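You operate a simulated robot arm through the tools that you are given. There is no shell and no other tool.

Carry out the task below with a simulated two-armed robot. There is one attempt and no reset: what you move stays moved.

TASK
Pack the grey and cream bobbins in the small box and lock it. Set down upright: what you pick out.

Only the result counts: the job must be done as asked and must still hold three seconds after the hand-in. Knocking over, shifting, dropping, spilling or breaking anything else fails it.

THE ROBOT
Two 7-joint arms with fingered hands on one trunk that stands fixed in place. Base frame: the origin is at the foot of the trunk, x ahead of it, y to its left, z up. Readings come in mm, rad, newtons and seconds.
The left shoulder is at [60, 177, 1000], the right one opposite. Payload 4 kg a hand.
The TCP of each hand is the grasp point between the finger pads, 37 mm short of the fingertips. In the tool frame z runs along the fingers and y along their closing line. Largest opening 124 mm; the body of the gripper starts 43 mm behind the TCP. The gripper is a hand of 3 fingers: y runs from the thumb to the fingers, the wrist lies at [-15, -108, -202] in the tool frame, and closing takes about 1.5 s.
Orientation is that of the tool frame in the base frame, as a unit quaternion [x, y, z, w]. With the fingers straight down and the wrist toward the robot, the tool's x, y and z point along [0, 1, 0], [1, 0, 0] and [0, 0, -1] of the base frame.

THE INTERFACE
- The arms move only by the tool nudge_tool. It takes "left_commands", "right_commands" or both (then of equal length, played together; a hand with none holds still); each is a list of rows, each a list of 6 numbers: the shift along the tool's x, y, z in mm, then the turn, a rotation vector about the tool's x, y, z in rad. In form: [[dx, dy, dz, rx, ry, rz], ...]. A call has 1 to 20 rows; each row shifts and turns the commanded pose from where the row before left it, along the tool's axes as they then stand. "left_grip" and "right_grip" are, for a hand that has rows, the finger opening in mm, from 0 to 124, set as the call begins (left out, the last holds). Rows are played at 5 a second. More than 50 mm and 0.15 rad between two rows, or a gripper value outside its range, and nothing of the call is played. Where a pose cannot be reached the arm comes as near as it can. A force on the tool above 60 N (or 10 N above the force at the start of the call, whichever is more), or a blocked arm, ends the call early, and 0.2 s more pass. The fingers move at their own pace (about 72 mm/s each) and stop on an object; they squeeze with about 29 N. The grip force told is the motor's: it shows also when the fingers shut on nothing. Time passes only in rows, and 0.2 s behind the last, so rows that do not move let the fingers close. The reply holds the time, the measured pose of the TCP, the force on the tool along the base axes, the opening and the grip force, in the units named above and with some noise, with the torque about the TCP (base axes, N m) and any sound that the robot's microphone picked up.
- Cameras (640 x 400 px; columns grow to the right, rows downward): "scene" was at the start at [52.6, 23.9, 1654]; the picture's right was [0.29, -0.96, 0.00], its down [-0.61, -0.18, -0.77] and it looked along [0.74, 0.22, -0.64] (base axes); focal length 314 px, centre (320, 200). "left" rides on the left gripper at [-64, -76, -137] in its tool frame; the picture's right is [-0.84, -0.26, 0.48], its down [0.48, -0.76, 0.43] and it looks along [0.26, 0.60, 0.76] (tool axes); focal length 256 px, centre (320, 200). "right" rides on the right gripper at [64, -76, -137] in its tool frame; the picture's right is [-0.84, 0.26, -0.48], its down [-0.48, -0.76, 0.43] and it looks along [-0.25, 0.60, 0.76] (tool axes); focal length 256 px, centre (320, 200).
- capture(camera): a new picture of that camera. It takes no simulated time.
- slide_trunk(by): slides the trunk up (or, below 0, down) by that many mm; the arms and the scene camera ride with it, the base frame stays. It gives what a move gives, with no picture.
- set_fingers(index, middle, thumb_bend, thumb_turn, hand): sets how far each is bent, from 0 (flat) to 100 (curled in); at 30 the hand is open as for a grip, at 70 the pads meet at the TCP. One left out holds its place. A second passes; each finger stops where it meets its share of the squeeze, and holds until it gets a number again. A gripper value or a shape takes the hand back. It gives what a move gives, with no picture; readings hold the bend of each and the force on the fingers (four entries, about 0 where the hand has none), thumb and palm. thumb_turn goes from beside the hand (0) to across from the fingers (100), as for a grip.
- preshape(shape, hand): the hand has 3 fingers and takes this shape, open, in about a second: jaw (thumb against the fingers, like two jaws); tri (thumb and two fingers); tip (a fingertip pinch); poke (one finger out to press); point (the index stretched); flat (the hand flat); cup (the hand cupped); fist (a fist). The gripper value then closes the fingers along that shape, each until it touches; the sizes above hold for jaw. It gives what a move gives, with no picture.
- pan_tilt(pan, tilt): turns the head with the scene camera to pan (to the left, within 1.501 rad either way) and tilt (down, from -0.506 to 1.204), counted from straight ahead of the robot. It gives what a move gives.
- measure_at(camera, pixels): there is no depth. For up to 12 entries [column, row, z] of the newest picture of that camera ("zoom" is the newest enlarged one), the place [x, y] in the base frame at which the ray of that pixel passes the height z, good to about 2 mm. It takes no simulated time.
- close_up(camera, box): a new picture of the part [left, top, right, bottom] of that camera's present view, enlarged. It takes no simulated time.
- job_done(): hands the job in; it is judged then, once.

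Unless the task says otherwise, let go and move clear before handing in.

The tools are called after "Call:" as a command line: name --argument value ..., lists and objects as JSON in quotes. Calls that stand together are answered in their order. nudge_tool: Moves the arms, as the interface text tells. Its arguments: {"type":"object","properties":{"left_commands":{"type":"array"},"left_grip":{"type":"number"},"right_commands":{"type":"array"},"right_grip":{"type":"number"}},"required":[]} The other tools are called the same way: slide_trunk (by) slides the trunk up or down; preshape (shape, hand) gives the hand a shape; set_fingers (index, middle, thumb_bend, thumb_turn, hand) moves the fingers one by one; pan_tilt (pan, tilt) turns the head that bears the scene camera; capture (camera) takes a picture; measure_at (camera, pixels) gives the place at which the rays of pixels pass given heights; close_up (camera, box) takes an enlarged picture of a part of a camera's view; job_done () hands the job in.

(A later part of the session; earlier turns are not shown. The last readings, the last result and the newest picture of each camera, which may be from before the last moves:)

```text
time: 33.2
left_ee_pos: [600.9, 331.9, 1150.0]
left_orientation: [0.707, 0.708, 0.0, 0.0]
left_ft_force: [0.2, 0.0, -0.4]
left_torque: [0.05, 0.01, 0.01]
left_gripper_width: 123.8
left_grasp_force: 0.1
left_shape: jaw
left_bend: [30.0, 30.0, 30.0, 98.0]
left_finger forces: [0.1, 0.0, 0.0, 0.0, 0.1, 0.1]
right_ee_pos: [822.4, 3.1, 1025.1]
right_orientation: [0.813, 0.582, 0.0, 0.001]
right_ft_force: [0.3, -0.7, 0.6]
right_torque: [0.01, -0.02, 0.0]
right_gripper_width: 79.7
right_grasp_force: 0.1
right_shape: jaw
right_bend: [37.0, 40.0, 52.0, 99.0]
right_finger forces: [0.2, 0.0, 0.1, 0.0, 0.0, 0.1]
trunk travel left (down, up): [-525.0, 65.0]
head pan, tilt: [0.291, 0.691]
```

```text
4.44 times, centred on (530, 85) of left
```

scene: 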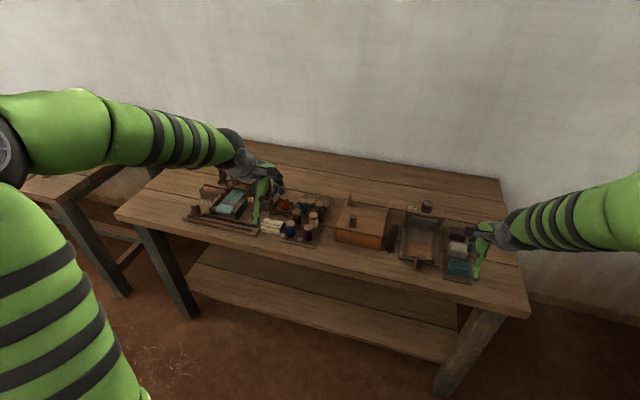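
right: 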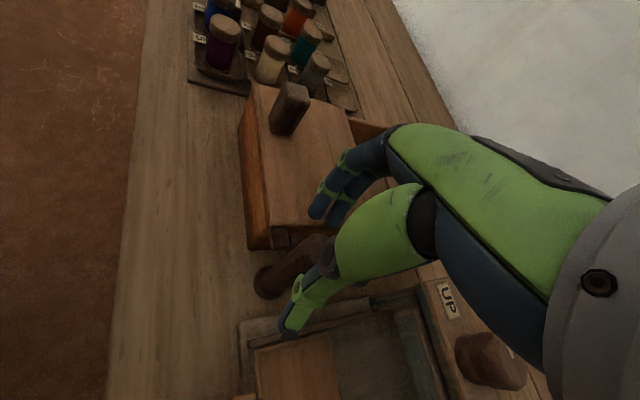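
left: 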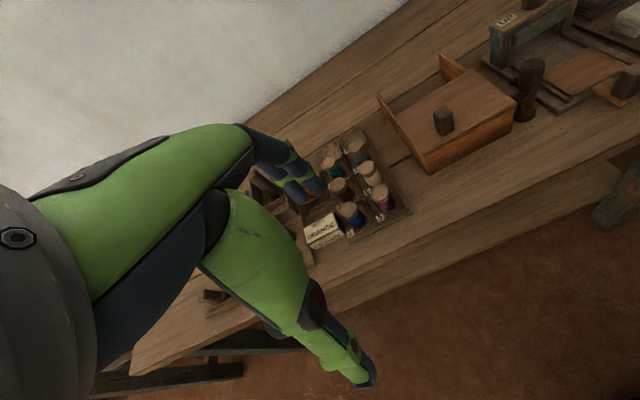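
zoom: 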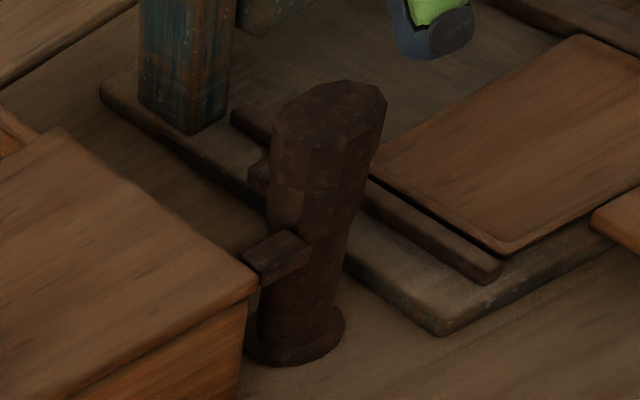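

The tab now stays turned behind the post (left zoom (258,175)). I'll retreat the right hand and re-measure the lid knob for the left hand.

Call:
nudge_tool --right_commands '[[-44.4, -15.2, -5, 0, 0, 0], [-44.4, -15.2, -5, 0, 0, 0], [-44.4, -15.2, -5, 0, 0, 0], [-44.4, -15.2, -5, 0, 0, 0], [-44.4, -15.2, -5, 0, 0, 0], [-44.4, -15.2, -5, 0, 0, 0], [0, 0, 0, 0, 0, -0.11], [0, 0, 0, 0, 0, -0.11], [0, 0, 0, 0, 0, -0.11], [0, 0, 0, 0, 0, 0]]'

Call:
capture --camera "scene"

Call:
capture --camera "left"

Call:
close_up --camera "left" --box '[415, 80, 479, 144]'

Call:
close_up --camera "scene" --box '[330, 200, 394, 250]'

```text
time: 35.4
left_ee_pos: [600.7, 331.2, 1150.7]
left_orientation: [0.707, 0.707, 0.0, 0.0]
left_ft_force: [-0.1, 0.3, 0.7]
left_torque: [0.01, -0.04, 0.0]
left_gripper_width: 123.7
left_grasp_force: 0.0
left_shape: jaw
left_bend: [30.0, 30.0, 30.0, 98.0]
left_finger forces: [0.1, 0.0, 0.0, 0.1, 0.0, 0.0]
right_ee_pos: [651.1, -218.0, 1056.0]
right_orientation: [0.706, 0.708, 0.0, 0.0]
right_ft_force: [-0.3, 0.0, 0.5]
right_torque: [-0.06, -0.04, 0.0]
right_gripper_width: 79.5
right_grasp_force: 0.0
right_shape: jaw
right_bend: [37.0, 40.0, 52.0, 99.0]
right_finger forces: [0.1, 0.1, 0.1, 0.0, 0.1, 0.0]
trunk travel left (down, up): [-525.0, 65.0]
head pan, tilt: [0.291, 0.691]
```

```text
taken
```

scene: 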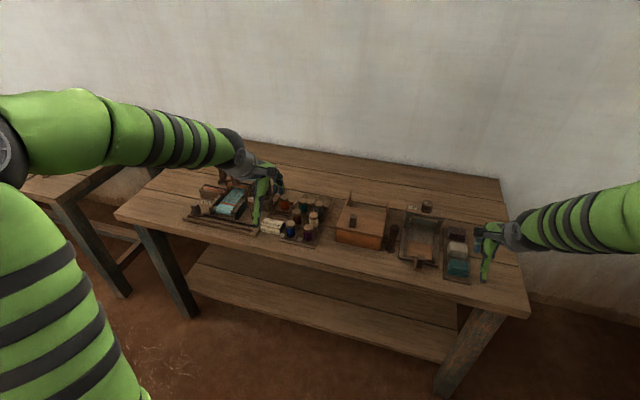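

```text
taken
```

left: 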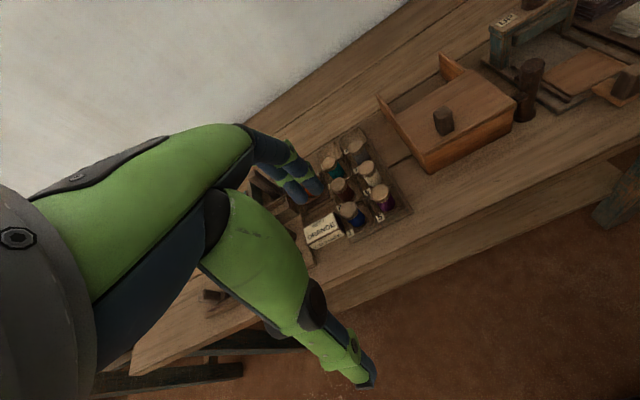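

```text
6.25 times, centred on (447, 112) of left
```

zoom: 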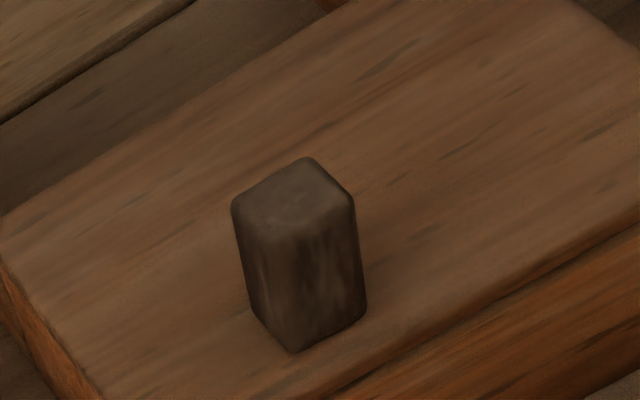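

```text
8.00 times, centred on (362, 225) of scene
```

zoom: 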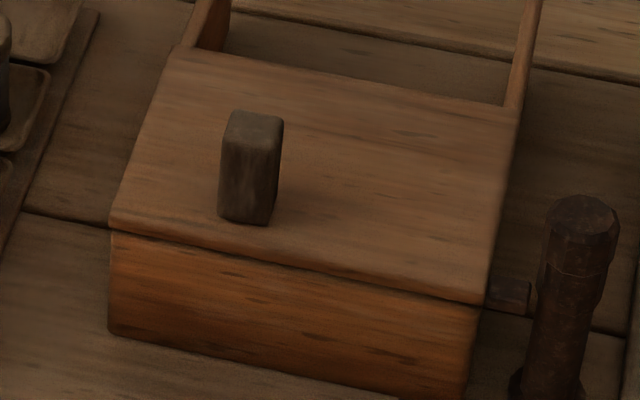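

I'll measure the knob's base corners on the lid plane and its top to get its position and size.

Call:
measure_at --camera "left" --pixels '[[442.5, 136.3, 889], [454.2, 129.6, 889], [435.8, 128, 889], [442.8, 112, 930], [442.8, 112, 950], [432.9, 112.8, 945], [445.1, 105.3, 945], [452.1, 112, 945], [441.4, 118.4, 945]]'

Call:
measure_at --camera "scene" --pixels '[[349.3, 226.9, 889], [355.5, 228.1, 889], [357, 223.8, 889], [353.9, 216.3, 930], [353.9, 216.3, 950], [335.8, 227.5, 889], [382.3, 237.7, 889], [345, 206.2, 889], [386.5, 213.2, 889]]'

```text
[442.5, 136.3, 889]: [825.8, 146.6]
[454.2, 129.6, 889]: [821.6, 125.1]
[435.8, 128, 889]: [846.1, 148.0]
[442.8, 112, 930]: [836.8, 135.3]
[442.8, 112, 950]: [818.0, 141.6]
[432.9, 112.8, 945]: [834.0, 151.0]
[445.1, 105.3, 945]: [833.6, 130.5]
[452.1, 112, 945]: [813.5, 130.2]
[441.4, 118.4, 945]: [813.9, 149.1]
```

```text
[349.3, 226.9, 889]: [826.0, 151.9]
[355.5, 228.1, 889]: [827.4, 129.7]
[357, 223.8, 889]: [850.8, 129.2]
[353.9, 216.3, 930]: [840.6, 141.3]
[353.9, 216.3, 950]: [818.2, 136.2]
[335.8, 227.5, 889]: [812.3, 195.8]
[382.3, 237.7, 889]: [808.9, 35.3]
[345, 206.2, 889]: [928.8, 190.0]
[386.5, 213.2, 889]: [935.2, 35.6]
```

The knob is about 22 mm square at [836,138], top z≈933; the lid spans x 810–932, y 35–195. I'll bring the left hand above the knob.

Call:
nudge_tool --left_commands '[[-24.15, 29.4, 17.6, 0, 0, 0], [-24.15, 29.4, 17.6, 0, 0, 0], [-24.15, 29.4, 17.6, 0, 0, 0], [-24.15, 29.4, 17.6, 0, 0, 0], [-24.15, 29.4, 17.6, 0, 0, 0], [-24.15, 29.4, 17.6, 0, 0, 0], [-24.15, 29.4, 17.6, 0, 0, 0], [-24.15, 29.4, 17.6, 0, 0, 0], [0, 0, 0, 0, 0, 0]]' --left_grip 60

Call:
close_up --camera "scene" --box '[310, 170, 430, 250]'

Call:
capture --camera "left"

Call:
capture --camera "right"

```text
time: 37.4
left_ee_pos: [835.7, 137.1, 1008.4]
left_orientation: [0.706, 0.708, 0.001, 0.0]
left_ft_force: [0.2, -0.8, -0.2]
left_torque: [0.02, -0.02, -0.03]
left_gripper_width: 60.1
left_grasp_force: 0.0
left_shape: jaw
left_bend: [43.0, 46.0, 56.0, 100.0]
left_finger forces: [0.0, 0.0, 0.0, 0.0, 0.0, 0.1]
right_ee_pos: [650.1, -219.5, 1055.5]
right_orientation: [0.706, 0.709, -0.001, 0.001]
right_ft_force: [0.3, -0.2, -0.5]
right_torque: [0.0, -0.01, 0.0]
right_gripper_width: 79.6
right_grasp_force: 0.0
right_shape: jaw
right_bend: [37.0, 40.0, 52.0, 99.0]
right_finger forces: [0.1, 0.1, 0.0, 0.0, 0.1, 0.0]
trunk travel left (down, up): [-525.0, 65.0]
head pan, tilt: [0.291, 0.691]
```

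```text
5.00 times, centred on (370, 210) of scene
```

zoom: 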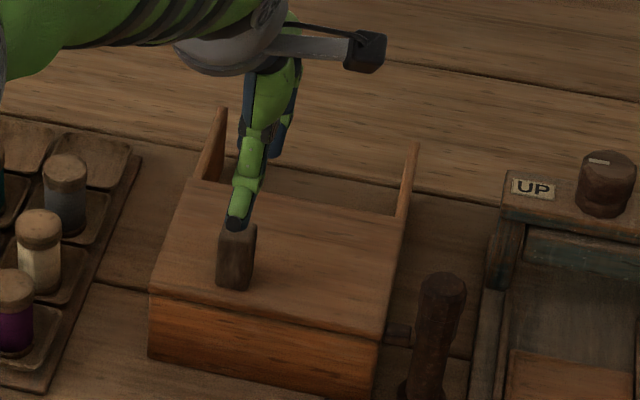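

```text
taken
```

left: 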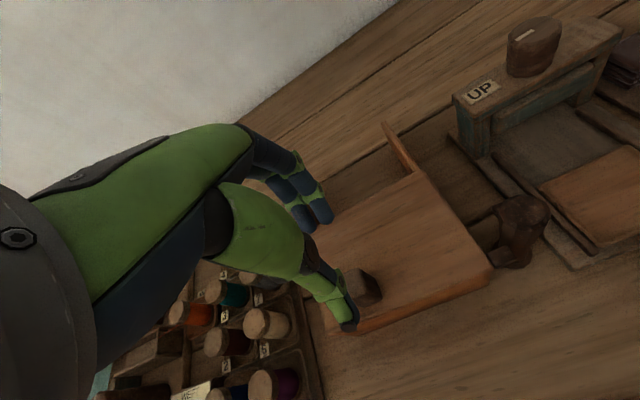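

```text
taken
```

right: 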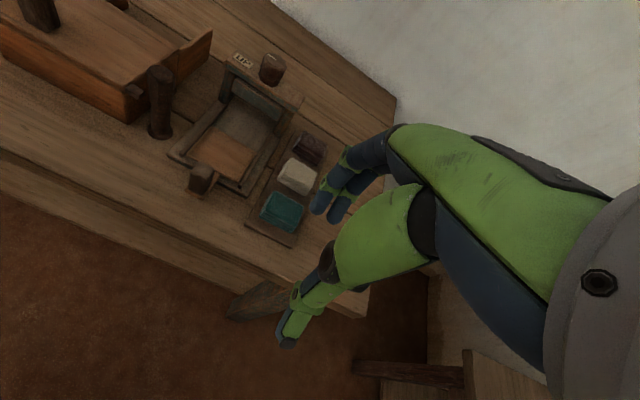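

The hand is centred above the knob at [836,137,1008], thumb in front and fingers behind. I'll lower to z≈934 (tips ~8 mm above the lid) and close gently.

Call:
nudge_tool --left_commands '[[0.5, 0, 25, 0, 0, 0], [0.5, 0, 25, 0, 0, 0], [0, 0, 24, 0, 0, 0], [0, 0, 0, 0, 0, 0]]' --left_grip 60

Call:
close_up --camera "scene" --box '[320, 180, 400, 250]'

Call:
close_up --camera "right" --box '[0, 0, 120, 100]'

```text
time: 38.4
left_ee_pos: [836.5, 139.3, 935.1]
left_orientation: [0.706, 0.708, -0.001, 0.0]
left_ft_force: [0.3, 0.2, 0.4]
left_torque: [0.01, 0.0, -0.01]
left_gripper_width: 59.8
left_grasp_force: 0.0
left_shape: jaw
left_bend: [43.0, 46.0, 56.0, 100.0]
left_finger forces: [0.0, 0.0, 0.0, 0.1, 0.0, 0.0]
right_ee_pos: [650.0, -219.6, 1054.7]
right_orientation: [0.707, 0.708, 0.0, 0.0]
right_ft_force: [0.5, -0.4, 0.0]
right_torque: [-0.03, 0.0, -0.01]
right_gripper_width: 80.0
right_grasp_force: 0.0
right_shape: jaw
right_bend: [37.0, 40.0, 52.0, 99.0]
right_finger forces: [0.1, 0.0, 0.0, 0.1, 0.0, 0.0]
trunk travel left (down, up): [-525.0, 65.0]
head pan, tilt: [0.291, 0.691]
```

```text
5.71 times, centred on (360, 215) of scene
```

zoom: 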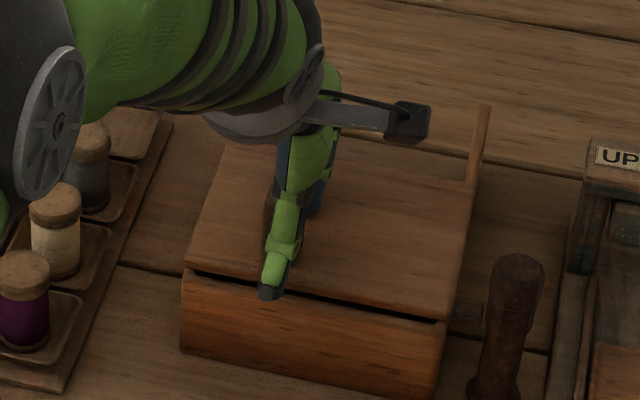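

```text
4.00 times, centred on (60, 50) of right
```

zoom: 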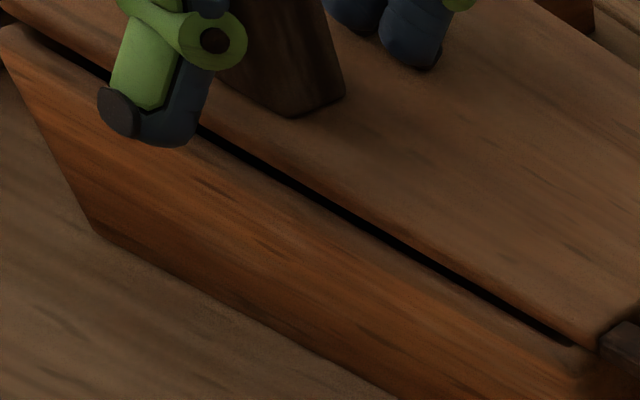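

A dark gap has opened at the box front (scene zoom (330,300)): the lid already slid back a few millimetres, so it moves freely along x. I'll close on the knob.

Call:
nudge_tool --left_commands '[[0, 0, 0, 0, 0, 0], [0, 0, 0, 0, 0, 0], [0, 0, 0, 0, 0, 0], [0, 0, 0, 0, 0, 0], [0, 0, 0, 0, 0, 0], [0, 0, 0, 0, 0, 0]]' --left_grip 0

Call:
close_up --camera "scene" --box '[320, 180, 400, 250]'

Call:
close_up --camera "right" --box '[0, 0, 160, 120]'

```text
time: 39.8
left_ee_pos: [835.6, 139.1, 934.1]
left_orientation: [0.707, 0.707, 0.0, 0.0]
left_ft_force: [-0.5, -1.0, -1.9]
left_torque: [0.03, -1.23, -0.04]
left_gripper_width: 31.5
left_grasp_force: 29.2
left_shape: jaw
left_bend: [63.0, 62.0, 58.0, 100.0]
left_finger forces: [17.7, 15.3, 0.1, 0.1, 32.4, 0.0]
right_ee_pos: [650.6, -219.5, 1054.5]
right_orientation: [0.707, 0.708, 0.0, 0.0]
right_ft_force: [0.3, 0.1, 0.6]
right_torque: [-0.01, 0.03, 0.01]
right_gripper_width: 79.7
right_grasp_force: 0.0
right_shape: jaw
right_bend: [37.0, 40.0, 52.0, 99.0]
right_finger forces: [0.0, 0.0, 0.1, 0.0, 0.0, 0.1]
trunk travel left (down, up): [-525.0, 65.0]
head pan, tilt: [0.291, 0.691]
```

```text
5.71 times, centred on (360, 215) of scene
```

zoom: 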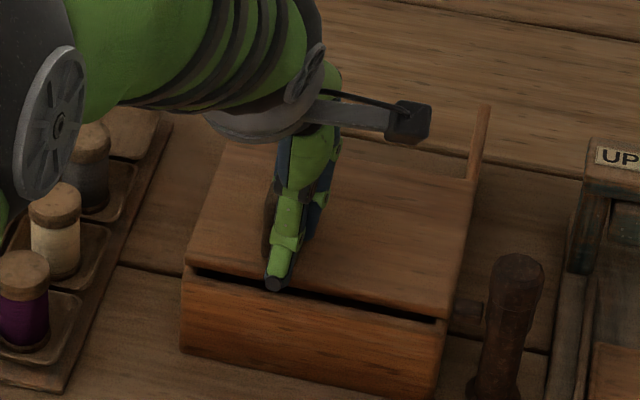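

```text
3.33 times, centred on (80, 60) of right
```

zoom: 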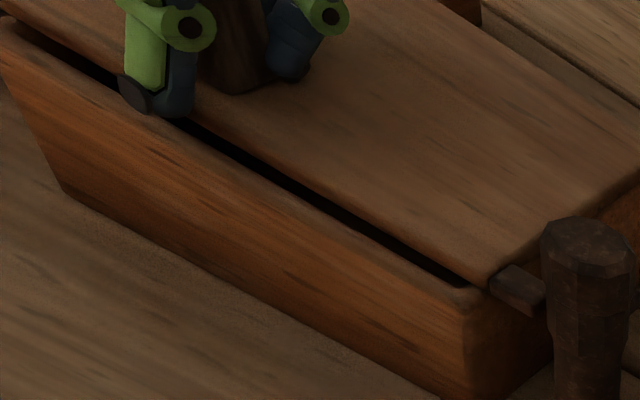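

The lug moved with the lid, confirming the design, and the knob is gripped (31.5 mm, 29 N). I'll slide the lid back (+x) gently.

Call:
nudge_tool --left_commands '[[0, 10, 0, 0, 0, 0], [0, 10, 0, 0, 0, 0], [0, 10, 0, 0, 0, 0], [0, 10, 0, 0, 0, 0], [0, 0, 0, 0, 0, 0]]'

Call:
close_up --camera "right" --box '[0, 0, 200, 140]'

```text
time: 41.0
left_ee_pos: [876.5, 139.1, 935.0]
left_orientation: [0.707, 0.707, 0.0, 0.0]
left_ft_force: [-0.5, -1.9, -0.4]
left_torque: [0.02, -1.18, -0.02]
left_gripper_width: 31.3
left_grasp_force: 28.9
left_shape: jaw
left_bend: [63.0, 62.0, 58.0, 100.0]
left_finger forces: [17.9, 15.2, 0.0, 0.1, 32.8, 0.1]
right_ee_pos: [651.3, -219.4, 1056.0]
right_orientation: [0.707, 0.707, 0.001, 0.0]
right_ft_force: [-0.5, -0.5, -0.8]
right_torque: [0.0, -0.01, 0.01]
right_gripper_width: 79.5
right_grasp_force: 0.0
right_shape: jaw
right_bend: [37.0, 40.0, 52.0, 99.0]
right_finger forces: [0.0, 0.1, 0.0, 0.1, 0.0, 0.0]
trunk travel left (down, up): [-525.0, 65.0]
head pan, tilt: [0.291, 0.691]
```

```text
2.86 times, centred on (100, 70) of right
```

zoom: 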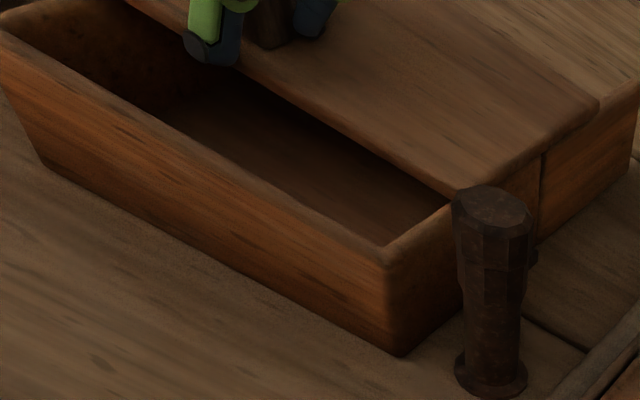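

The lid slid back 40 mm with almost no force and the box interior is appearing. I'll continue in 10 mm rows toward its stop.

Call:
nudge_tool --left_commands '[[0, 10, 0, 0, 0, 0], [0, 10, 0, 0, 0, 0], [0, 10, 0, 0, 0, 0], [0, 10, 0, 0, 0, 0], [0, 0, 0, 0, 0, 0]]'

Call:
close_up --camera "right" --box '[0, 0, 200, 140]'

Call:
capture --camera "scene"

```text
time: 42.2
left_ee_pos: [916.3, 139.2, 934.8]
left_orientation: [0.706, 0.708, 0.0, 0.0]
left_ft_force: [0.1, -2.0, 1.1]
left_torque: [0.03, -1.17, -0.01]
left_gripper_width: 31.0
left_grasp_force: 28.4
left_shape: jaw
left_bend: [63.0, 62.0, 59.0, 100.0]
left_finger forces: [18.0, 15.5, 0.1, 0.0, 32.7, 0.0]
right_ee_pos: [650.1, -219.1, 1055.3]
right_orientation: [0.706, 0.708, 0.0, 0.0]
right_ft_force: [-0.1, 0.4, 0.0]
right_torque: [0.04, -0.03, -0.01]
right_gripper_width: 79.5
right_grasp_force: 0.0
right_shape: jaw
right_bend: [37.0, 40.0, 52.0, 99.0]
right_finger forces: [0.0, 0.1, 0.1, 0.0, 0.0, 0.1]
trunk travel left (down, up): [-525.0, 65.0]
head pan, tilt: [0.291, 0.691]
```

```text
2.86 times, centred on (100, 70) of right
```

zoom: 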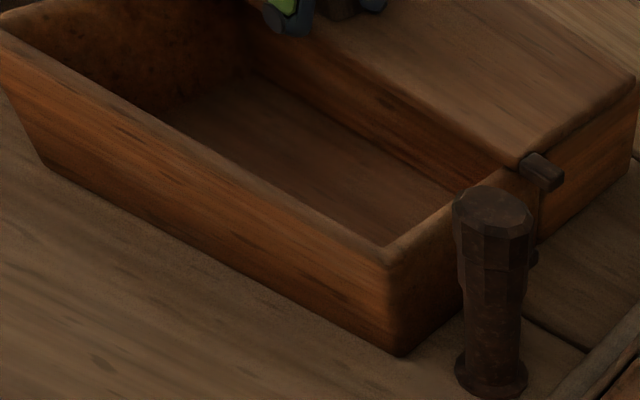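

```text
taken
```

scene: 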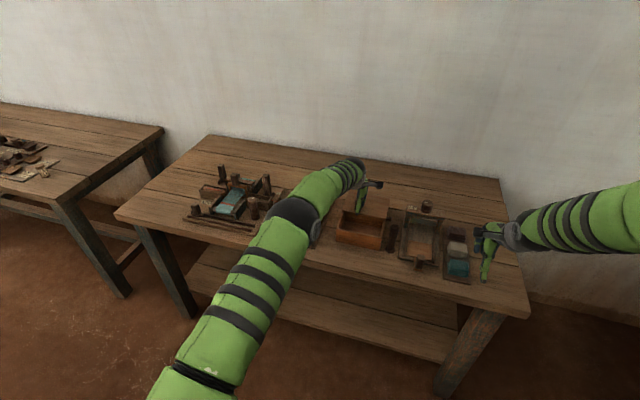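

The box's rear wall is now visible just under the lid's front edge (zoom (400,130)). I'll push a bit further to find the stop and fully clear the opening.

Call:
nudge_tool --left_commands '[[0, 5, 0, 0, 0, 0], [0, 5, 0, 0, 0, 0], [0, 5, 0, 0, 0, 0], [0, 5, 0, 0, 0, 0], [0, 0, 0, 0, 0, 0]]'

Call:
close_up --camera "right" --box '[0, 0, 200, 140]'

Call:
close_up --camera "scene" --box '[320, 170, 420, 260]'

```text
time: 43.4
left_ee_pos: [935.9, 137.0, 935.9]
left_orientation: [0.706, 0.708, 0.0, 0.0]
left_ft_force: [-0.1, -2.3, -0.9]
left_torque: [0.04, -1.12, -0.04]
left_gripper_width: 31.1
left_grasp_force: 29.0
left_shape: jaw
left_bend: [63.0, 62.0, 59.0, 100.0]
left_finger forces: [18.2, 15.4, 0.1, 0.0, 32.5, 0.0]
right_ee_pos: [650.9, -219.5, 1055.2]
right_orientation: [0.706, 0.708, 0.0, 0.0]
right_ft_force: [-0.1, -0.3, 0.1]
right_torque: [-0.01, -0.04, -0.02]
right_gripper_width: 79.4
right_grasp_force: 0.0
right_shape: jaw
right_bend: [37.0, 40.0, 52.0, 99.0]
right_finger forces: [0.0, 0.0, 0.0, 0.0, 0.1, 0.1]
trunk travel left (down, up): [-525.0, 65.0]
head pan, tilt: [0.291, 0.691]
```

```text
2.86 times, centred on (100, 70) of right
```

zoom: 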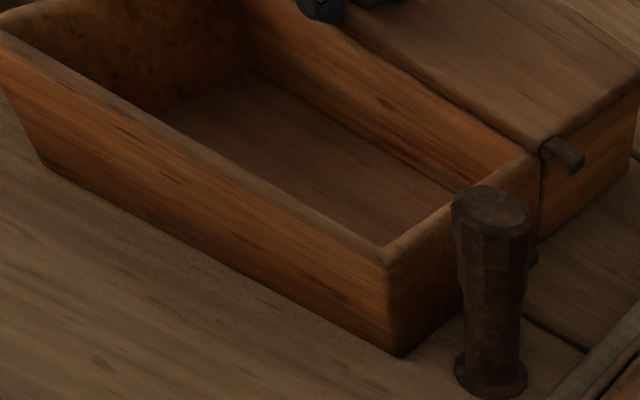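

```text
4.44 times, centred on (370, 215) of scene
```

zoom: 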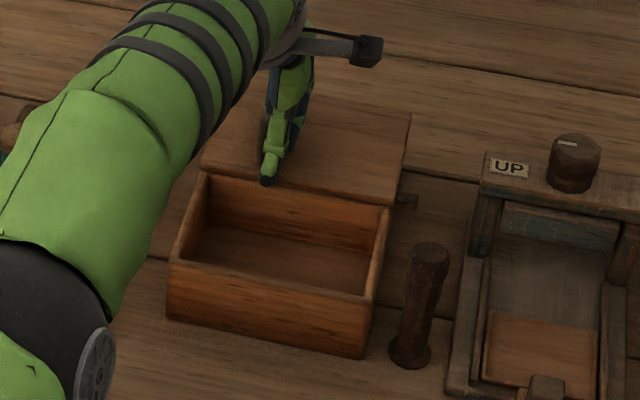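

The box is now fully open (interior bounded by the front wall and a rear wall), with the lid parked behind. I'll release the knob, rise, and move the left hand back to inspect the interior.

Call:
nudge_tool --left_commands '[[0, 0, 0, 0, 0, 0], [0, 0, 0, 0, 0, 0], [0, 0, 0, 0, 0, 0], [0, 0, -25, 0, 0, 0], [0, 0, -40, 0, 0, 0], [0, 0, -40, 0, 0, 0], [20, -40, -10, 0, 0, 0], [20, -40, -10, 0, 0, 0], [20, -40, -10, 0, 0, 0], [20, -40, -10, 0, 0, 0], [20, -40, -10, 0, 0, 0], [20, -40, 0, 0, 0, 0], [0, 0, 0, 0, 0, 0]]' --left_grip 64

Call:
capture --camera "left"

Call:
capture --camera "scene"

Call:
close_up --camera "scene" --box '[320, 180, 420, 260]'

Call:
close_up --camera "left" --box '[340, 30, 540, 190]'

```text
time: 46.2
left_ee_pos: [916.8, 253.0, 1131.2]
left_orientation: [0.706, 0.708, -0.002, -0.001]
left_ft_force: [-0.4, 1.1, 0.2]
left_torque: [0.01, -0.02, 0.02]
left_gripper_width: 63.4
left_grasp_force: 0.1
left_shape: jaw
left_bend: [41.0, 45.0, 55.0, 100.0]
left_finger forces: [0.0, 0.1, 0.0, 0.0, 0.0, 0.0]
left hand out of reach, approached as far as the arm can: row 6, 7, 8, 9, 10, 11, 12
right_ee_pos: [651.0, -219.0, 1055.1]
right_orientation: [0.707, 0.707, -0.001, 0.0]
right_ft_force: [0.1, -0.3, 0.4]
right_torque: [-0.02, -0.01, 0.03]
right_gripper_width: 79.6
right_grasp_force: 0.0
right_shape: jaw
right_bend: [37.0, 40.0, 52.0, 99.0]
right_finger forces: [0.0, 0.0, 0.1, 0.0, 0.1, 0.1]
trunk travel left (down, up): [-525.0, 65.0]
head pan, tilt: [0.291, 0.691]
```

```text
taken
```

left: 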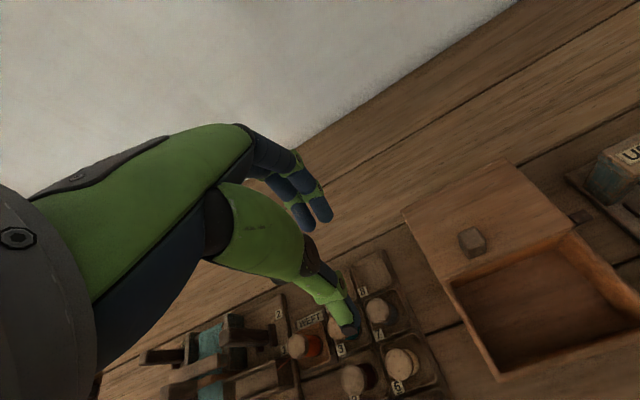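

```text
taken
```

scene: 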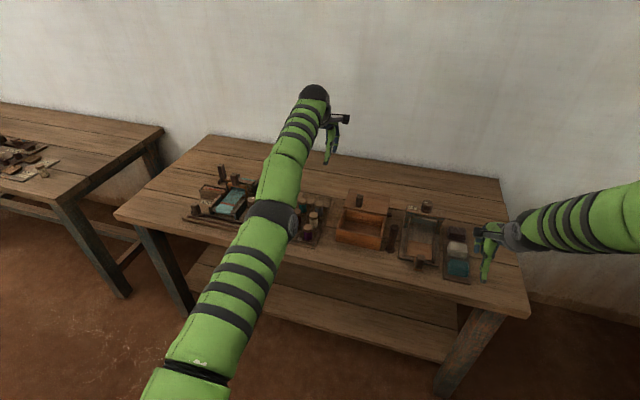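

```text
5.00 times, centred on (370, 220) of scene
```

zoom: 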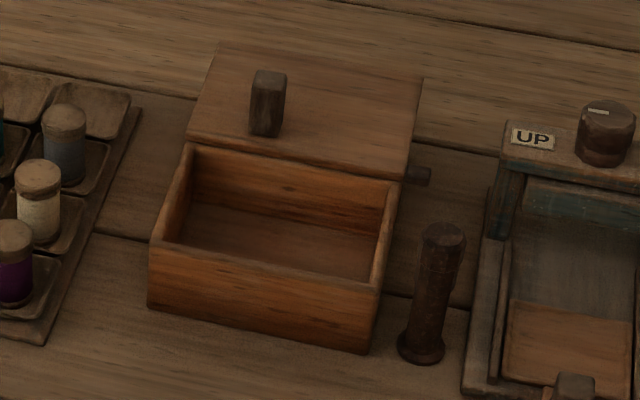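

```text
2.50 times, centred on (440, 110) of left
```

zoom: 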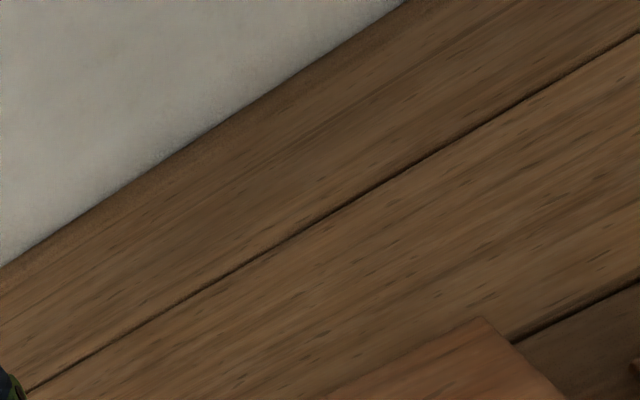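

The hand ended at [917,253,1131], stretched out, with the lid parked and box open. I'll pull the left hand back to a viewing place and measure the opened box.

Call:
nudge_tool --left_commands '[[4, -42, 0, 0, 0, 0], [4, -42, 0, 0, 0, 0], [4, -42, 0, 0, 0, 0], [4, -42, 0, 0, 0, 0], [4, -42, 0, 0, 0, 0], [4, -42, 0, 0, 0, 0], [3, -42, 0, 0, 0, 0], [0, 0, 0, 0, 0, 0]]'

Call:
capture --camera "left"

Call:
close_up --camera "left" --box '[370, 30, 530, 190]'

Call:
measure_at --camera "scene" --pixels '[[336, 229, 880], [381, 238, 880], [344, 209.6, 880], [386, 216.4, 880], [343.4, 207.6, 889], [387, 215.6, 889], [349.6, 188.6, 889], [390.4, 195.6, 889], [344, 221.6, 825], [380.4, 229.6, 825]]'

```text
time: 48.0
left_ee_pos: [906.8, 276.7, 1165.7]
left_orientation: [0.707, 0.707, -0.001, -0.001]
left_ft_force: [-0.3, 0.2, 0.8]
left_torque: [0.03, 0.01, 0.03]
left_gripper_width: 63.9
left_grasp_force: 0.1
left_shape: jaw
left_bend: [41.0, 45.0, 55.0, 100.0]
left_finger forces: [0.0, 0.0, 0.0, 0.0, 0.0, 0.0]
left hand out of reach, approached as far as the arm can: row 1, 2, 3, 4, 5, 6, 7
right_ee_pos: [650.5, -219.3, 1055.0]
right_orientation: [0.707, 0.707, 0.0, 0.0]
right_ft_force: [-0.3, 0.0, -0.4]
right_torque: [-0.01, 0.0, 0.01]
right_gripper_width: 79.9
right_grasp_force: 0.0
right_shape: jaw
right_bend: [37.0, 40.0, 52.0, 99.0]
right_finger forces: [0.1, 0.0, 0.0, 0.0, 0.1, 0.0]
trunk travel left (down, up): [-525.0, 65.0]
head pan, tilt: [0.291, 0.691]
```

```text
taken
```

left: 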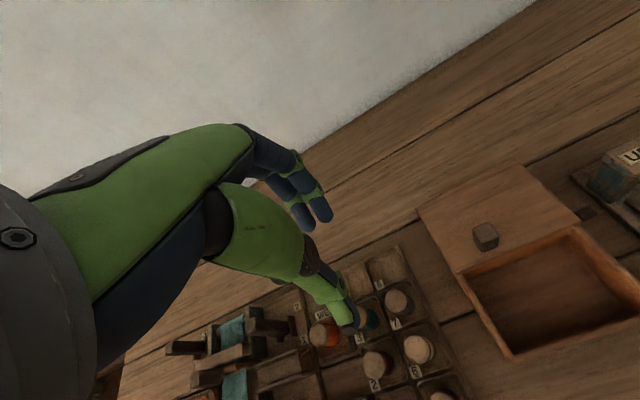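

```text
2.50 times, centred on (450, 110) of left
```

zoom: 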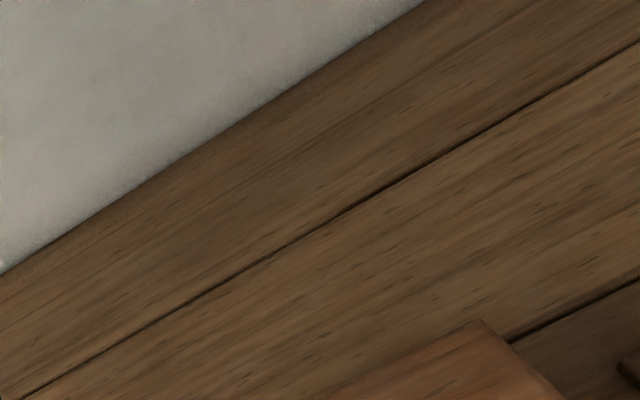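

```text
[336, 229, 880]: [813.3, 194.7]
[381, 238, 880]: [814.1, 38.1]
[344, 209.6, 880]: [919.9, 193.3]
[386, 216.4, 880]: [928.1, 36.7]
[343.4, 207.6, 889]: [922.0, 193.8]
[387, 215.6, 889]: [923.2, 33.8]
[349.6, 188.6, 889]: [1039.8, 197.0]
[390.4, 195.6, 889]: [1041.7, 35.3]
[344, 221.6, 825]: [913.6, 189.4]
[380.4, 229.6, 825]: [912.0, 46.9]
```

The left arm is stretched nearly straight and the inward command is not taking effect (it crept up to z 1166). I'll try small downward steps, which should let the elbow bend again; nothing is near the hand there.

Call:
nudge_tool --left_commands '[[0, -5, 20, 0, 0, 0], [0, -5, 20, 0, 0, 0], [0, -5, 20, 0, 0, 0], [0, 0, 0, 0, 0, 0]]'

```text
time: 49.0
left_ee_pos: [920.1, 277.6, 1112.9]
left_orientation: [0.707, 0.707, -0.001, -0.001]
left_ft_force: [-0.6, 0.2, 0.7]
left_torque: [0.02, -0.03, -0.01]
left_gripper_width: 63.7
left_grasp_force: 0.1
left_shape: jaw
left_bend: [41.0, 45.0, 55.0, 100.0]
left_finger forces: [0.1, 0.0, 0.1, 0.1, 0.0, 0.0]
left hand out of reach, approached as far as the arm can: row 1, 2, 3
right_ee_pos: [650.7, -219.8, 1055.1]
right_orientation: [0.706, 0.708, 0.0, 0.001]
right_ft_force: [0.0, 0.4, -0.6]
right_torque: [0.02, -0.01, -0.04]
right_gripper_width: 79.6
right_grasp_force: 0.0
right_shape: jaw
right_bend: [37.0, 40.0, 52.0, 99.0]
right_finger forces: [0.0, 0.0, 0.0, 0.1, 0.1, 0.0]
trunk travel left (down, up): [-525.0, 65.0]
head pan, tilt: [0.291, 0.691]
```

Still pinned on the reach sphere. Pitching the hand (fingers forward) draws the wrist inward, which should free the elbow; I'll try two small pitch rows in clear air.

Call:
nudge_tool --left_commands '[[0, 0, 0, -0.12, 0, 0], [0, 0, 0, -0.12, 0, 0], [0, 0, 0, -0.12, 0, 0], [0, 0, 0, 0, 0, 0]]'

Call:
capture --camera "scene"

```text
time: 50.0
left_ee_pos: [990.7, 284.2, 1125.9]
left_orientation: [0.696, 0.696, 0.126, 0.126]
left_ft_force: [0.2, 0.1, 0.5]
left_torque: [-0.02, -0.01, 0.02]
left_gripper_width: 63.8
left_grasp_force: 0.0
left_shape: jaw
left_bend: [41.0, 45.0, 55.0, 100.0]
left_finger forces: [0.0, 0.0, 0.1, 0.0, 0.0, 0.1]
left hand out of reach, approached as far as the arm can: row 1, 2, 3
right_ee_pos: [651.3, -218.3, 1055.0]
right_orientation: [0.707, 0.707, 0.0, 0.0]
right_ft_force: [-0.2, 0.0, -0.1]
right_torque: [0.0, -0.03, 0.04]
right_gripper_width: 79.9
right_grasp_force: 0.1
right_shape: jaw
right_bend: [37.0, 40.0, 52.0, 99.0]
right_finger forces: [0.0, 0.0, 0.0, 0.0, 0.1, 0.1]
trunk travel left (down, up): [-525.0, 65.0]
head pan, tilt: [0.291, 0.691]
```

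```text
taken
```

scene: 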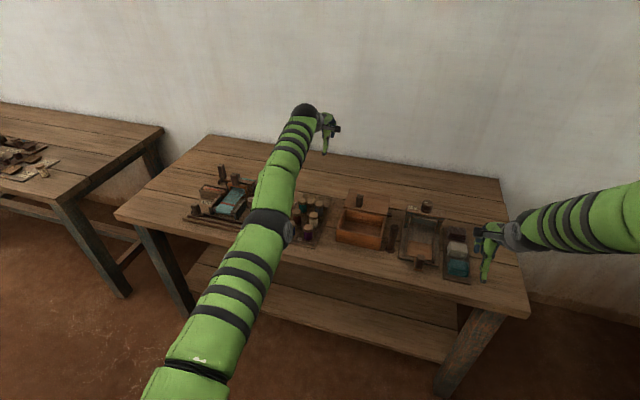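

The arm is straight, so only the wrist pitched. I'll try moving right and up with some inward shift, which should bend the elbow outward/down; the space there is clear.

Call:
nudge_tool --left_commands '[[-30, -13.4, -21.1, 0, 0, 0], [-30, -13.4, -21.1, 0, 0, 0], [-30, -13.4, -21.1, 0, 0, 0], [0, 0, 0, 0, 0, 0]]'

```text
time: 51.0
left_ee_pos: [982.6, 193.7, 1180.0]
left_orientation: [0.695, 0.696, 0.126, 0.126]
left_ft_force: [0.5, 0.0, -0.5]
left_torque: [-0.03, 0.0, 0.02]
left_gripper_width: 63.8
left_grasp_force: 0.0
left_shape: jaw
left_bend: [41.0, 45.0, 55.0, 100.0]
left_finger forces: [0.0, 0.1, 0.1, 0.1, 0.1, 0.1]
left hand out of reach, approached as far as the arm can: row 1, 2, 3
right_ee_pos: [650.5, -217.9, 1054.3]
right_orientation: [0.706, 0.708, 0.0, 0.0]
right_ft_force: [0.7, 0.7, -0.1]
right_torque: [-0.01, 0.0, -0.02]
right_gripper_width: 79.5
right_grasp_force: 0.1
right_shape: jaw
right_bend: [37.0, 40.0, 52.0, 99.0]
right_finger forces: [0.0, 0.1, 0.0, 0.0, 0.0, 0.1]
trunk travel left (down, up): [-525.0, 65.0]
head pan, tilt: [0.291, 0.691]
```

It is still on the sphere. Near-straight, a big inward step needs a large elbow swing, so I'll try many very small inward steps instead.

Call:
nudge_tool --left_commands '[[0, -1, 0, 0, 0, 0], [0, -1, 0, 0, 0, 0], [0, -1, 0, 0, 0, 0], [0, -1, 0, 0, 0, 0], [0, -1.5, 0, 0, 0, 0], [0, -1.5, 0, 0, 0, 0], [0, -1.5, 0, 0, 0, 0], [0, -1.5, 0, 0, 0, 0], [0, -2, 0, 0, 0, 0], [0, -2, 0, 0, 0, 0], [0, -2, 0, 0, 0, 0], [0, -2, 0, 0, 0, 0], [0, -3, 0, 0, 0, 0], [0, -3, 0, 0, 0, 0], [0, -3, 0, 0, 0, 0], [0, -4, 0, 0, 0, 0], [0, -4, 0, 0, 0, 0], [0, -4, 0, 0, 0, 0], [0, -4, 0, 0, 0, 0], [0, 0, 0, 0, 0, 0]]'

```text
time: 55.2
left_ee_pos: [982.7, 193.3, 1180.3]
left_orientation: [0.696, 0.695, 0.126, 0.126]
left_ft_force: [0.3, -0.8, 0.4]
left_torque: [0.02, -0.01, -0.01]
left_gripper_width: 63.9
left_grasp_force: 0.1
left_shape: jaw
left_bend: [41.0, 45.0, 55.0, 100.0]
left_finger forces: [0.0, 0.0, 0.0, 0.0, 0.0, 0.0]
left hand out of reach, approached as far as the arm can: row 3, 6, 9, 11, 13, 15, 16, 17, 18, 19
right_ee_pos: [650.5, -219.5, 1056.3]
right_orientation: [0.706, 0.708, 0.0, 0.0]
right_ft_force: [-0.6, 0.5, 0.6]
right_torque: [-0.04, -0.03, 0.0]
right_gripper_width: 79.7
right_grasp_force: 0.1
right_shape: jaw
right_bend: [37.0, 40.0, 52.0, 99.0]
right_finger forces: [0.0, 0.1, 0.0, 0.0, 0.1, 0.0]
trunk travel left (down, up): [-525.0, 65.0]
head pan, tilt: [0.291, 0.691]
```

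No motion at all: the elbow is exactly straight. I'll try larger downward steps (tangential), which have not been tried strongly; there's ample clearance above the lid.

Call:
nudge_tool --left_commands '[[0, -17.2, 45.5, 0, 0, 0], [0, -17.2, 45.5, 0, 0, 0], [0, 0, 0, 0, 0, 0]]'

```text
time: 56.0
left_ee_pos: [997.7, 192.1, 1085.0]
left_orientation: [0.696, 0.695, 0.126, 0.126]
left_ft_force: [0.1, -0.6, -0.3]
left_torque: [-0.01, 0.01, 0.0]
left_gripper_width: 63.7
left_grasp_force: 0.0
left_shape: jaw
left_bend: [41.0, 45.0, 55.0, 100.0]
left_finger forces: [0.1, 0.0, 0.1, 0.1, 0.0, 0.1]
left hand out of reach, approached as far as the arm can: row 1, 2
right_ee_pos: [650.4, -219.6, 1055.5]
right_orientation: [0.707, 0.707, 0.0, 0.001]
right_ft_force: [0.1, 0.0, 0.0]
right_torque: [0.01, 0.03, -0.01]
right_gripper_width: 79.5
right_grasp_force: 0.1
right_shape: jaw
right_bend: [37.0, 40.0, 52.0, 99.0]
right_finger forces: [0.0, 0.1, 0.0, 0.1, 0.0, 0.0]
trunk travel left (down, up): [-525.0, 65.0]
head pan, tilt: [0.291, 0.691]
```

Comparing stop points, the true reach sphere is centred nearer z≈1195 and the arm remains fully extended. Since the elbow normally sits to the left, moving the wrist to the right should flex it; I'll try that.

Call:
nudge_tool --left_commands '[[-45, -18, -7, 0, 0, 0], [-45, -18, -7, 0, 0, 0], [0, 0, 0, 0, 0, 0]]'

Call:
capture --camera "scene"

```text
time: 56.8
left_ee_pos: [988.8, 99.7, 1090.0]
left_orientation: [0.695, 0.697, 0.127, 0.126]
left_ft_force: [0.4, 0.0, 0.2]
left_torque: [0.02, 0.01, 0.0]
left_gripper_width: 63.8
left_grasp_force: 0.0
left_shape: jaw
left_bend: [41.0, 45.0, 55.0, 100.0]
left_finger forces: [0.1, 0.0, 0.0, 0.0, 0.0, 0.0]
left hand out of reach, approached as far as the arm can: row 1, 2
right_ee_pos: [651.3, -218.8, 1055.7]
right_orientation: [0.706, 0.708, 0.0, 0.0]
right_ft_force: [-0.5, 0.1, 0.2]
right_torque: [-0.02, -0.04, 0.03]
right_gripper_width: 79.4
right_grasp_force: 0.1
right_shape: jaw
right_bend: [37.0, 40.0, 52.0, 99.0]
right_finger forces: [0.0, 0.1, 0.1, 0.1, 0.0, 0.1]
trunk travel left (down, up): [-525.0, 65.0]
head pan, tilt: [0.291, 0.691]
```

```text
taken
```

scene: 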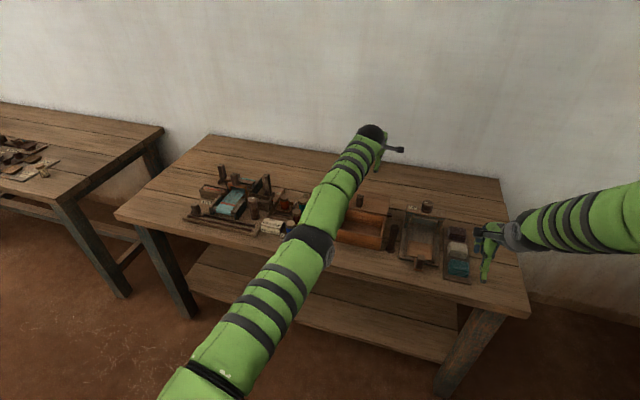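

I'll test whether the last rightward move introduced some elbow flexion by commanding a modest inward motion.

Call:
nudge_tool --left_commands '[[-10, -15, 20, 0, 0, 0], [-10, -15, 20, 0, 0, 0], [-10, -15, 20, 0, 0, 0], [0, 0, 0, 0, 0, 0]]'

```text
time: 57.8
left_ee_pos: [986.5, 65.4, 1016.7]
left_orientation: [0.695, 0.696, 0.126, 0.126]
left_ft_force: [0.5, 1.0, 0.1]
left_torque: [0.02, 0.01, -0.04]
left_gripper_width: 63.8
left_grasp_force: 0.0
left_shape: jaw
left_bend: [41.0, 45.0, 55.0, 100.0]
left_finger forces: [0.0, 0.0, 0.0, 0.0, 0.1, 0.1]
left hand out of reach, approached as far as the arm can: row 1, 2, 3
right_ee_pos: [650.1, -219.1, 1055.9]
right_orientation: [0.706, 0.708, 0.0, 0.0]
right_ft_force: [0.7, -0.5, -0.2]
right_torque: [0.0, 0.01, 0.03]
right_gripper_width: 79.6
right_grasp_force: 0.0
right_shape: jaw
right_bend: [37.0, 40.0, 52.0, 99.0]
right_finger forces: [0.0, 0.1, 0.0, 0.0, 0.0, 0.0]
trunk travel left (down, up): [-525.0, 65.0]
head pan, tilt: [0.291, 0.691]
```

The wrist is exactly on the sphere, so probably the elbow has slipped to its hyper-extension limit and inward pulls hold it there. I'll first push outward to straighten it, then move right-and-down with a little inward so it flexes the proper way (all high above the table).

Call:
nudge_tool --left_commands '[[30, 19.9, -24.6, 0, 0, 0], [30, 19.9, -24.6, 0, 0, 0], [30, 19.9, -24.6, 0, 0, 0], [30, 19.9, -24.6, 0, 0, 0], [0, 14.7, 3.4, 0, 0, 0], [0, 14.7, 3.4, 0, 0, 0], [-30, -18, 25.3, 0, 0, 0], [-30, -18, 25.3, 0, 0, 0], [-5, -22.2, 2.3, 0, 0, 0], [-5, -22.2, 2.3, 0, 0, 0], [0, 0, 0, 0, 0, 0]]'

```text
time: 60.2
left_ee_pos: [995.6, 120.8, 1042.3]
left_orientation: [0.696, 0.696, 0.126, 0.127]
left_ft_force: [0.5, -0.3, -0.9]
left_torque: [-0.01, -0.01, 0.01]
left_gripper_width: 63.7
left_grasp_force: 0.1
left_shape: jaw
left_bend: [41.0, 45.0, 55.0, 100.0]
left_finger forces: [0.0, 0.0, 0.0, 0.0, 0.0, 0.0]
left hand out of reach, approached as far as the arm can: row 2, 3, 4, 5, 6, 7, 8, 9, 10
right_ee_pos: [650.8, -218.6, 1055.1]
right_orientation: [0.707, 0.708, 0.0, 0.001]
right_ft_force: [-0.1, -0.8, 0.1]
right_torque: [0.04, 0.02, -0.02]
right_gripper_width: 79.5
right_grasp_force: 0.1
right_shape: jaw
right_bend: [37.0, 40.0, 52.0, 99.0]
right_finger forces: [0.0, 0.0, 0.1, 0.0, 0.0, 0.0]
trunk travel left (down, up): [-525.0, 65.0]
head pan, tilt: [0.291, 0.691]
```

The arm length reads 767 mm now (fully straight). I'll straighten fully once more, then glide up-left along the sphere and finish with an inward test, to find which way the elbow flexes.

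Call:
nudge_tool --left_commands '[[-1.4, 14, 5.3, 0, 0, 0], [-1.4, 14, 5.3, 0, 0, 0], [32, 12.9, -29.4, 0, 0, 0], [32, 10.3, -30.3, 0, 0, 0], [32, 7.9, -31.2, 0, 0, 0], [32, 5.4, -32.2, 0, 0, 0], [-1.5, -19.9, -4, 0, 0, 0], [-1.5, -19.9, -4, 0, 0, 0], [0, 0, 0, 0, 0, 0]]'

```text
time: 62.2
left_ee_pos: [985.7, 248.6, 1170.4]
left_orientation: [0.696, 0.696, 0.126, 0.126]
left_ft_force: [-0.2, -0.4, 0.4]
left_torque: [0.01, -0.03, 0.01]
left_gripper_width: 63.9
left_grasp_force: 0.1
left_shape: jaw
left_bend: [41.0, 45.0, 55.0, 100.0]
left_finger forces: [0.1, 0.1, 0.1, 0.0, 0.1, 0.0]
left hand out of reach, approached as far as the arm can: row 1, 2, 7, 8
right_ee_pos: [651.2, -218.6, 1055.3]
right_orientation: [0.706, 0.708, 0.001, 0.0]
right_ft_force: [0.6, 0.6, -0.2]
right_torque: [-0.02, -0.04, 0.01]
right_gripper_width: 79.6
right_grasp_force: 0.1
right_shape: jaw
right_bend: [37.0, 40.0, 52.0, 99.0]
right_finger forces: [0.0, 0.0, 0.0, 0.0, 0.0, 0.0]
trunk travel left (down, up): [-525.0, 65.0]
head pan, tilt: [0.291, 0.691]
```

Up-left did not flex it. I'll test right-down the same way (straighten, glide on the sphere, then inward).

Call:
nudge_tool --left_commands '[[1.1, 14.9, 3, 0, 0, 0], [1.1, 14.9, 3, 0, 0, 0], [-32, -5.3, 32.2, 0, 0, 0], [-32, -7.8, 31.3, 0, 0, 0], [-32, -10.3, 30.3, 0, 0, 0], [-32, -12.8, 29.4, 0, 0, 0], [1.9, -18.7, -7, 0, 0, 0], [1.9, -18.7, -7, 0, 0, 0], [0, 0, 0, 0, 0, 0]]'

```text
time: 64.2
left_ee_pos: [994.9, 122.5, 1041.2]
left_orientation: [0.696, 0.695, 0.127, 0.127]
left_ft_force: [-0.6, 0.1, -0.5]
left_torque: [-0.01, -0.01, 0.01]
left_gripper_width: 63.6
left_grasp_force: 0.1
left_shape: jaw
left_bend: [41.0, 45.0, 55.0, 100.0]
left_finger forces: [0.0, 0.0, 0.0, 0.0, 0.0, 0.0]
left hand out of reach, approached as far as the arm can: row 1, 2, 7, 8
right_ee_pos: [651.0, -219.3, 1054.7]
right_orientation: [0.707, 0.708, 0.001, -0.001]
right_ft_force: [0.9, 0.5, 0.2]
right_torque: [0.02, -0.01, -0.01]
right_gripper_width: 79.7
right_grasp_force: 0.0
right_shape: jaw
right_bend: [37.0, 40.0, 52.0, 99.0]
right_finger forces: [0.0, 0.0, 0.1, 0.0, 0.0, 0.1]
trunk travel left (down, up): [-525.0, 65.0]
head pan, tilt: [0.291, 0.691]
```

Right-down also didn't flex it. Next test: up-right.

Call:
nudge_tool --left_commands '[[-1.4, 14, 5.3, 0, 0, 0], [-1.4, 14, 5.3, 0, 0, 0], [-32, 7.3, -31.5, 0, 0, 0], [-32, 4.8, -32.4, 0, 0, 0], [-32, 2.2, -33.4, 0, 0, 0], [-32, -0.5, -34.4, 0, 0, 0], [5.2, -19, -3.6, 0, 0, 0], [5.2, -19, -3.6, 0, 0, 0], [0, 0, 0, 0, 0, 0]]'

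```text
time: 66.2
left_ee_pos: [918.0, 9.1, 1159.9]
left_orientation: [0.695, 0.696, 0.126, 0.126]
left_ft_force: [0.0, -0.7, 0.0]
left_torque: [0.02, 0.01, 0.0]
left_gripper_width: 63.8
left_grasp_force: 0.1
left_shape: jaw
left_bend: [41.0, 45.0, 55.0, 100.0]
left_finger forces: [0.1, 0.0, 0.0, 0.1, 0.1, 0.0]
left hand out of reach, approached as far as the arm can: row 1, 2, 5, 6
right_ee_pos: [650.5, -218.8, 1054.9]
right_orientation: [0.706, 0.708, 0.0, -0.001]
right_ft_force: [0.8, 1.0, 0.0]
right_torque: [0.0, 0.01, -0.03]
right_gripper_width: 79.6
right_grasp_force: 0.1
right_shape: jaw
right_bend: [37.0, 40.0, 52.0, 99.0]
right_finger forces: [0.0, 0.1, 0.0, 0.1, 0.0, 0.0]
trunk travel left (down, up): [-525.0, 65.0]
head pan, tilt: [0.291, 0.691]
```

The elbow flexed: the last inward rows were followed (arm length now ~719). I'll pull inward, level the hand again, and go to a viewing pose.

Call:
nudge_tool --left_commands '[[0, -37.4, -14, 0, 0, 0], [0, -37.4, -14, 0, 0, 0], [10, -37.4, -14, 0, 0, 0], [20, -37.4, -14, 0, 0, 0], [30, -30, -11, 0, 0, 0], [0, 0, 0, 0.12, 0, 0], [0, 0, 0, 0.12, 0, 0], [0, 0, 0, 0.12, 0, 0], [40, -10, 0, 0, 0, 0], [40, -10, 0, 0, 0, 0], [40, -10, 0, 0, 0, 0], [40, -10, 0, 0, 0, 0], [0, 0, 0, 0, 0, 0]]'

Call:
capture --camera "left"

Call:
capture --camera "scene"

```text
time: 69.0
left_ee_pos: [685.3, 227.5, 1160.2]
left_orientation: [0.707, 0.707, -0.001, 0.0]
left_ft_force: [0.8, -0.8, 0.1]
left_torque: [0.02, 0.01, -0.01]
left_gripper_width: 63.8
left_grasp_force: 0.1
left_shape: jaw
left_bend: [41.0, 45.0, 55.0, 100.0]
left_finger forces: [0.1, 0.0, 0.1, 0.1, 0.0, 0.0]
right_ee_pos: [651.4, -219.3, 1055.1]
right_orientation: [0.707, 0.707, 0.0, 0.0]
right_ft_force: [0.0, -1.3, -0.2]
right_torque: [0.01, -0.01, -0.01]
right_gripper_width: 79.9
right_grasp_force: 0.1
right_shape: jaw
right_bend: [37.0, 40.0, 52.0, 99.0]
right_finger forces: [0.1, 0.1, 0.0, 0.0, 0.0, 0.0]
trunk travel left (down, up): [-525.0, 65.0]
head pan, tilt: [0.291, 0.691]
```

```text
taken
```

left: 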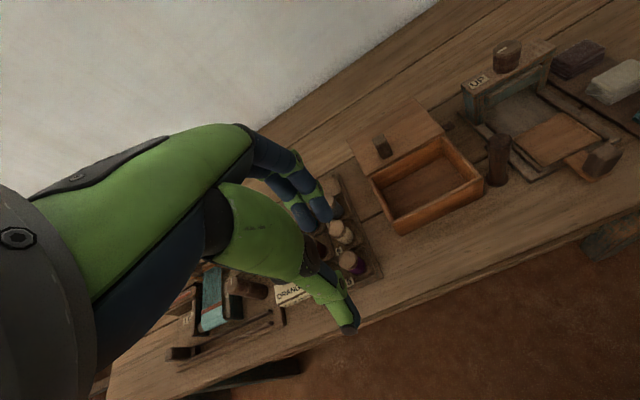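

```text
taken
```

scene: 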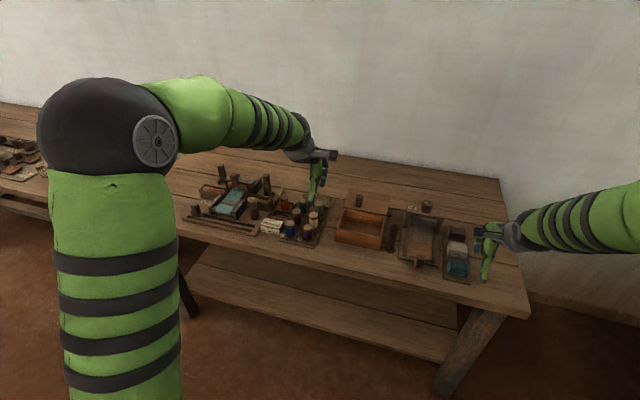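

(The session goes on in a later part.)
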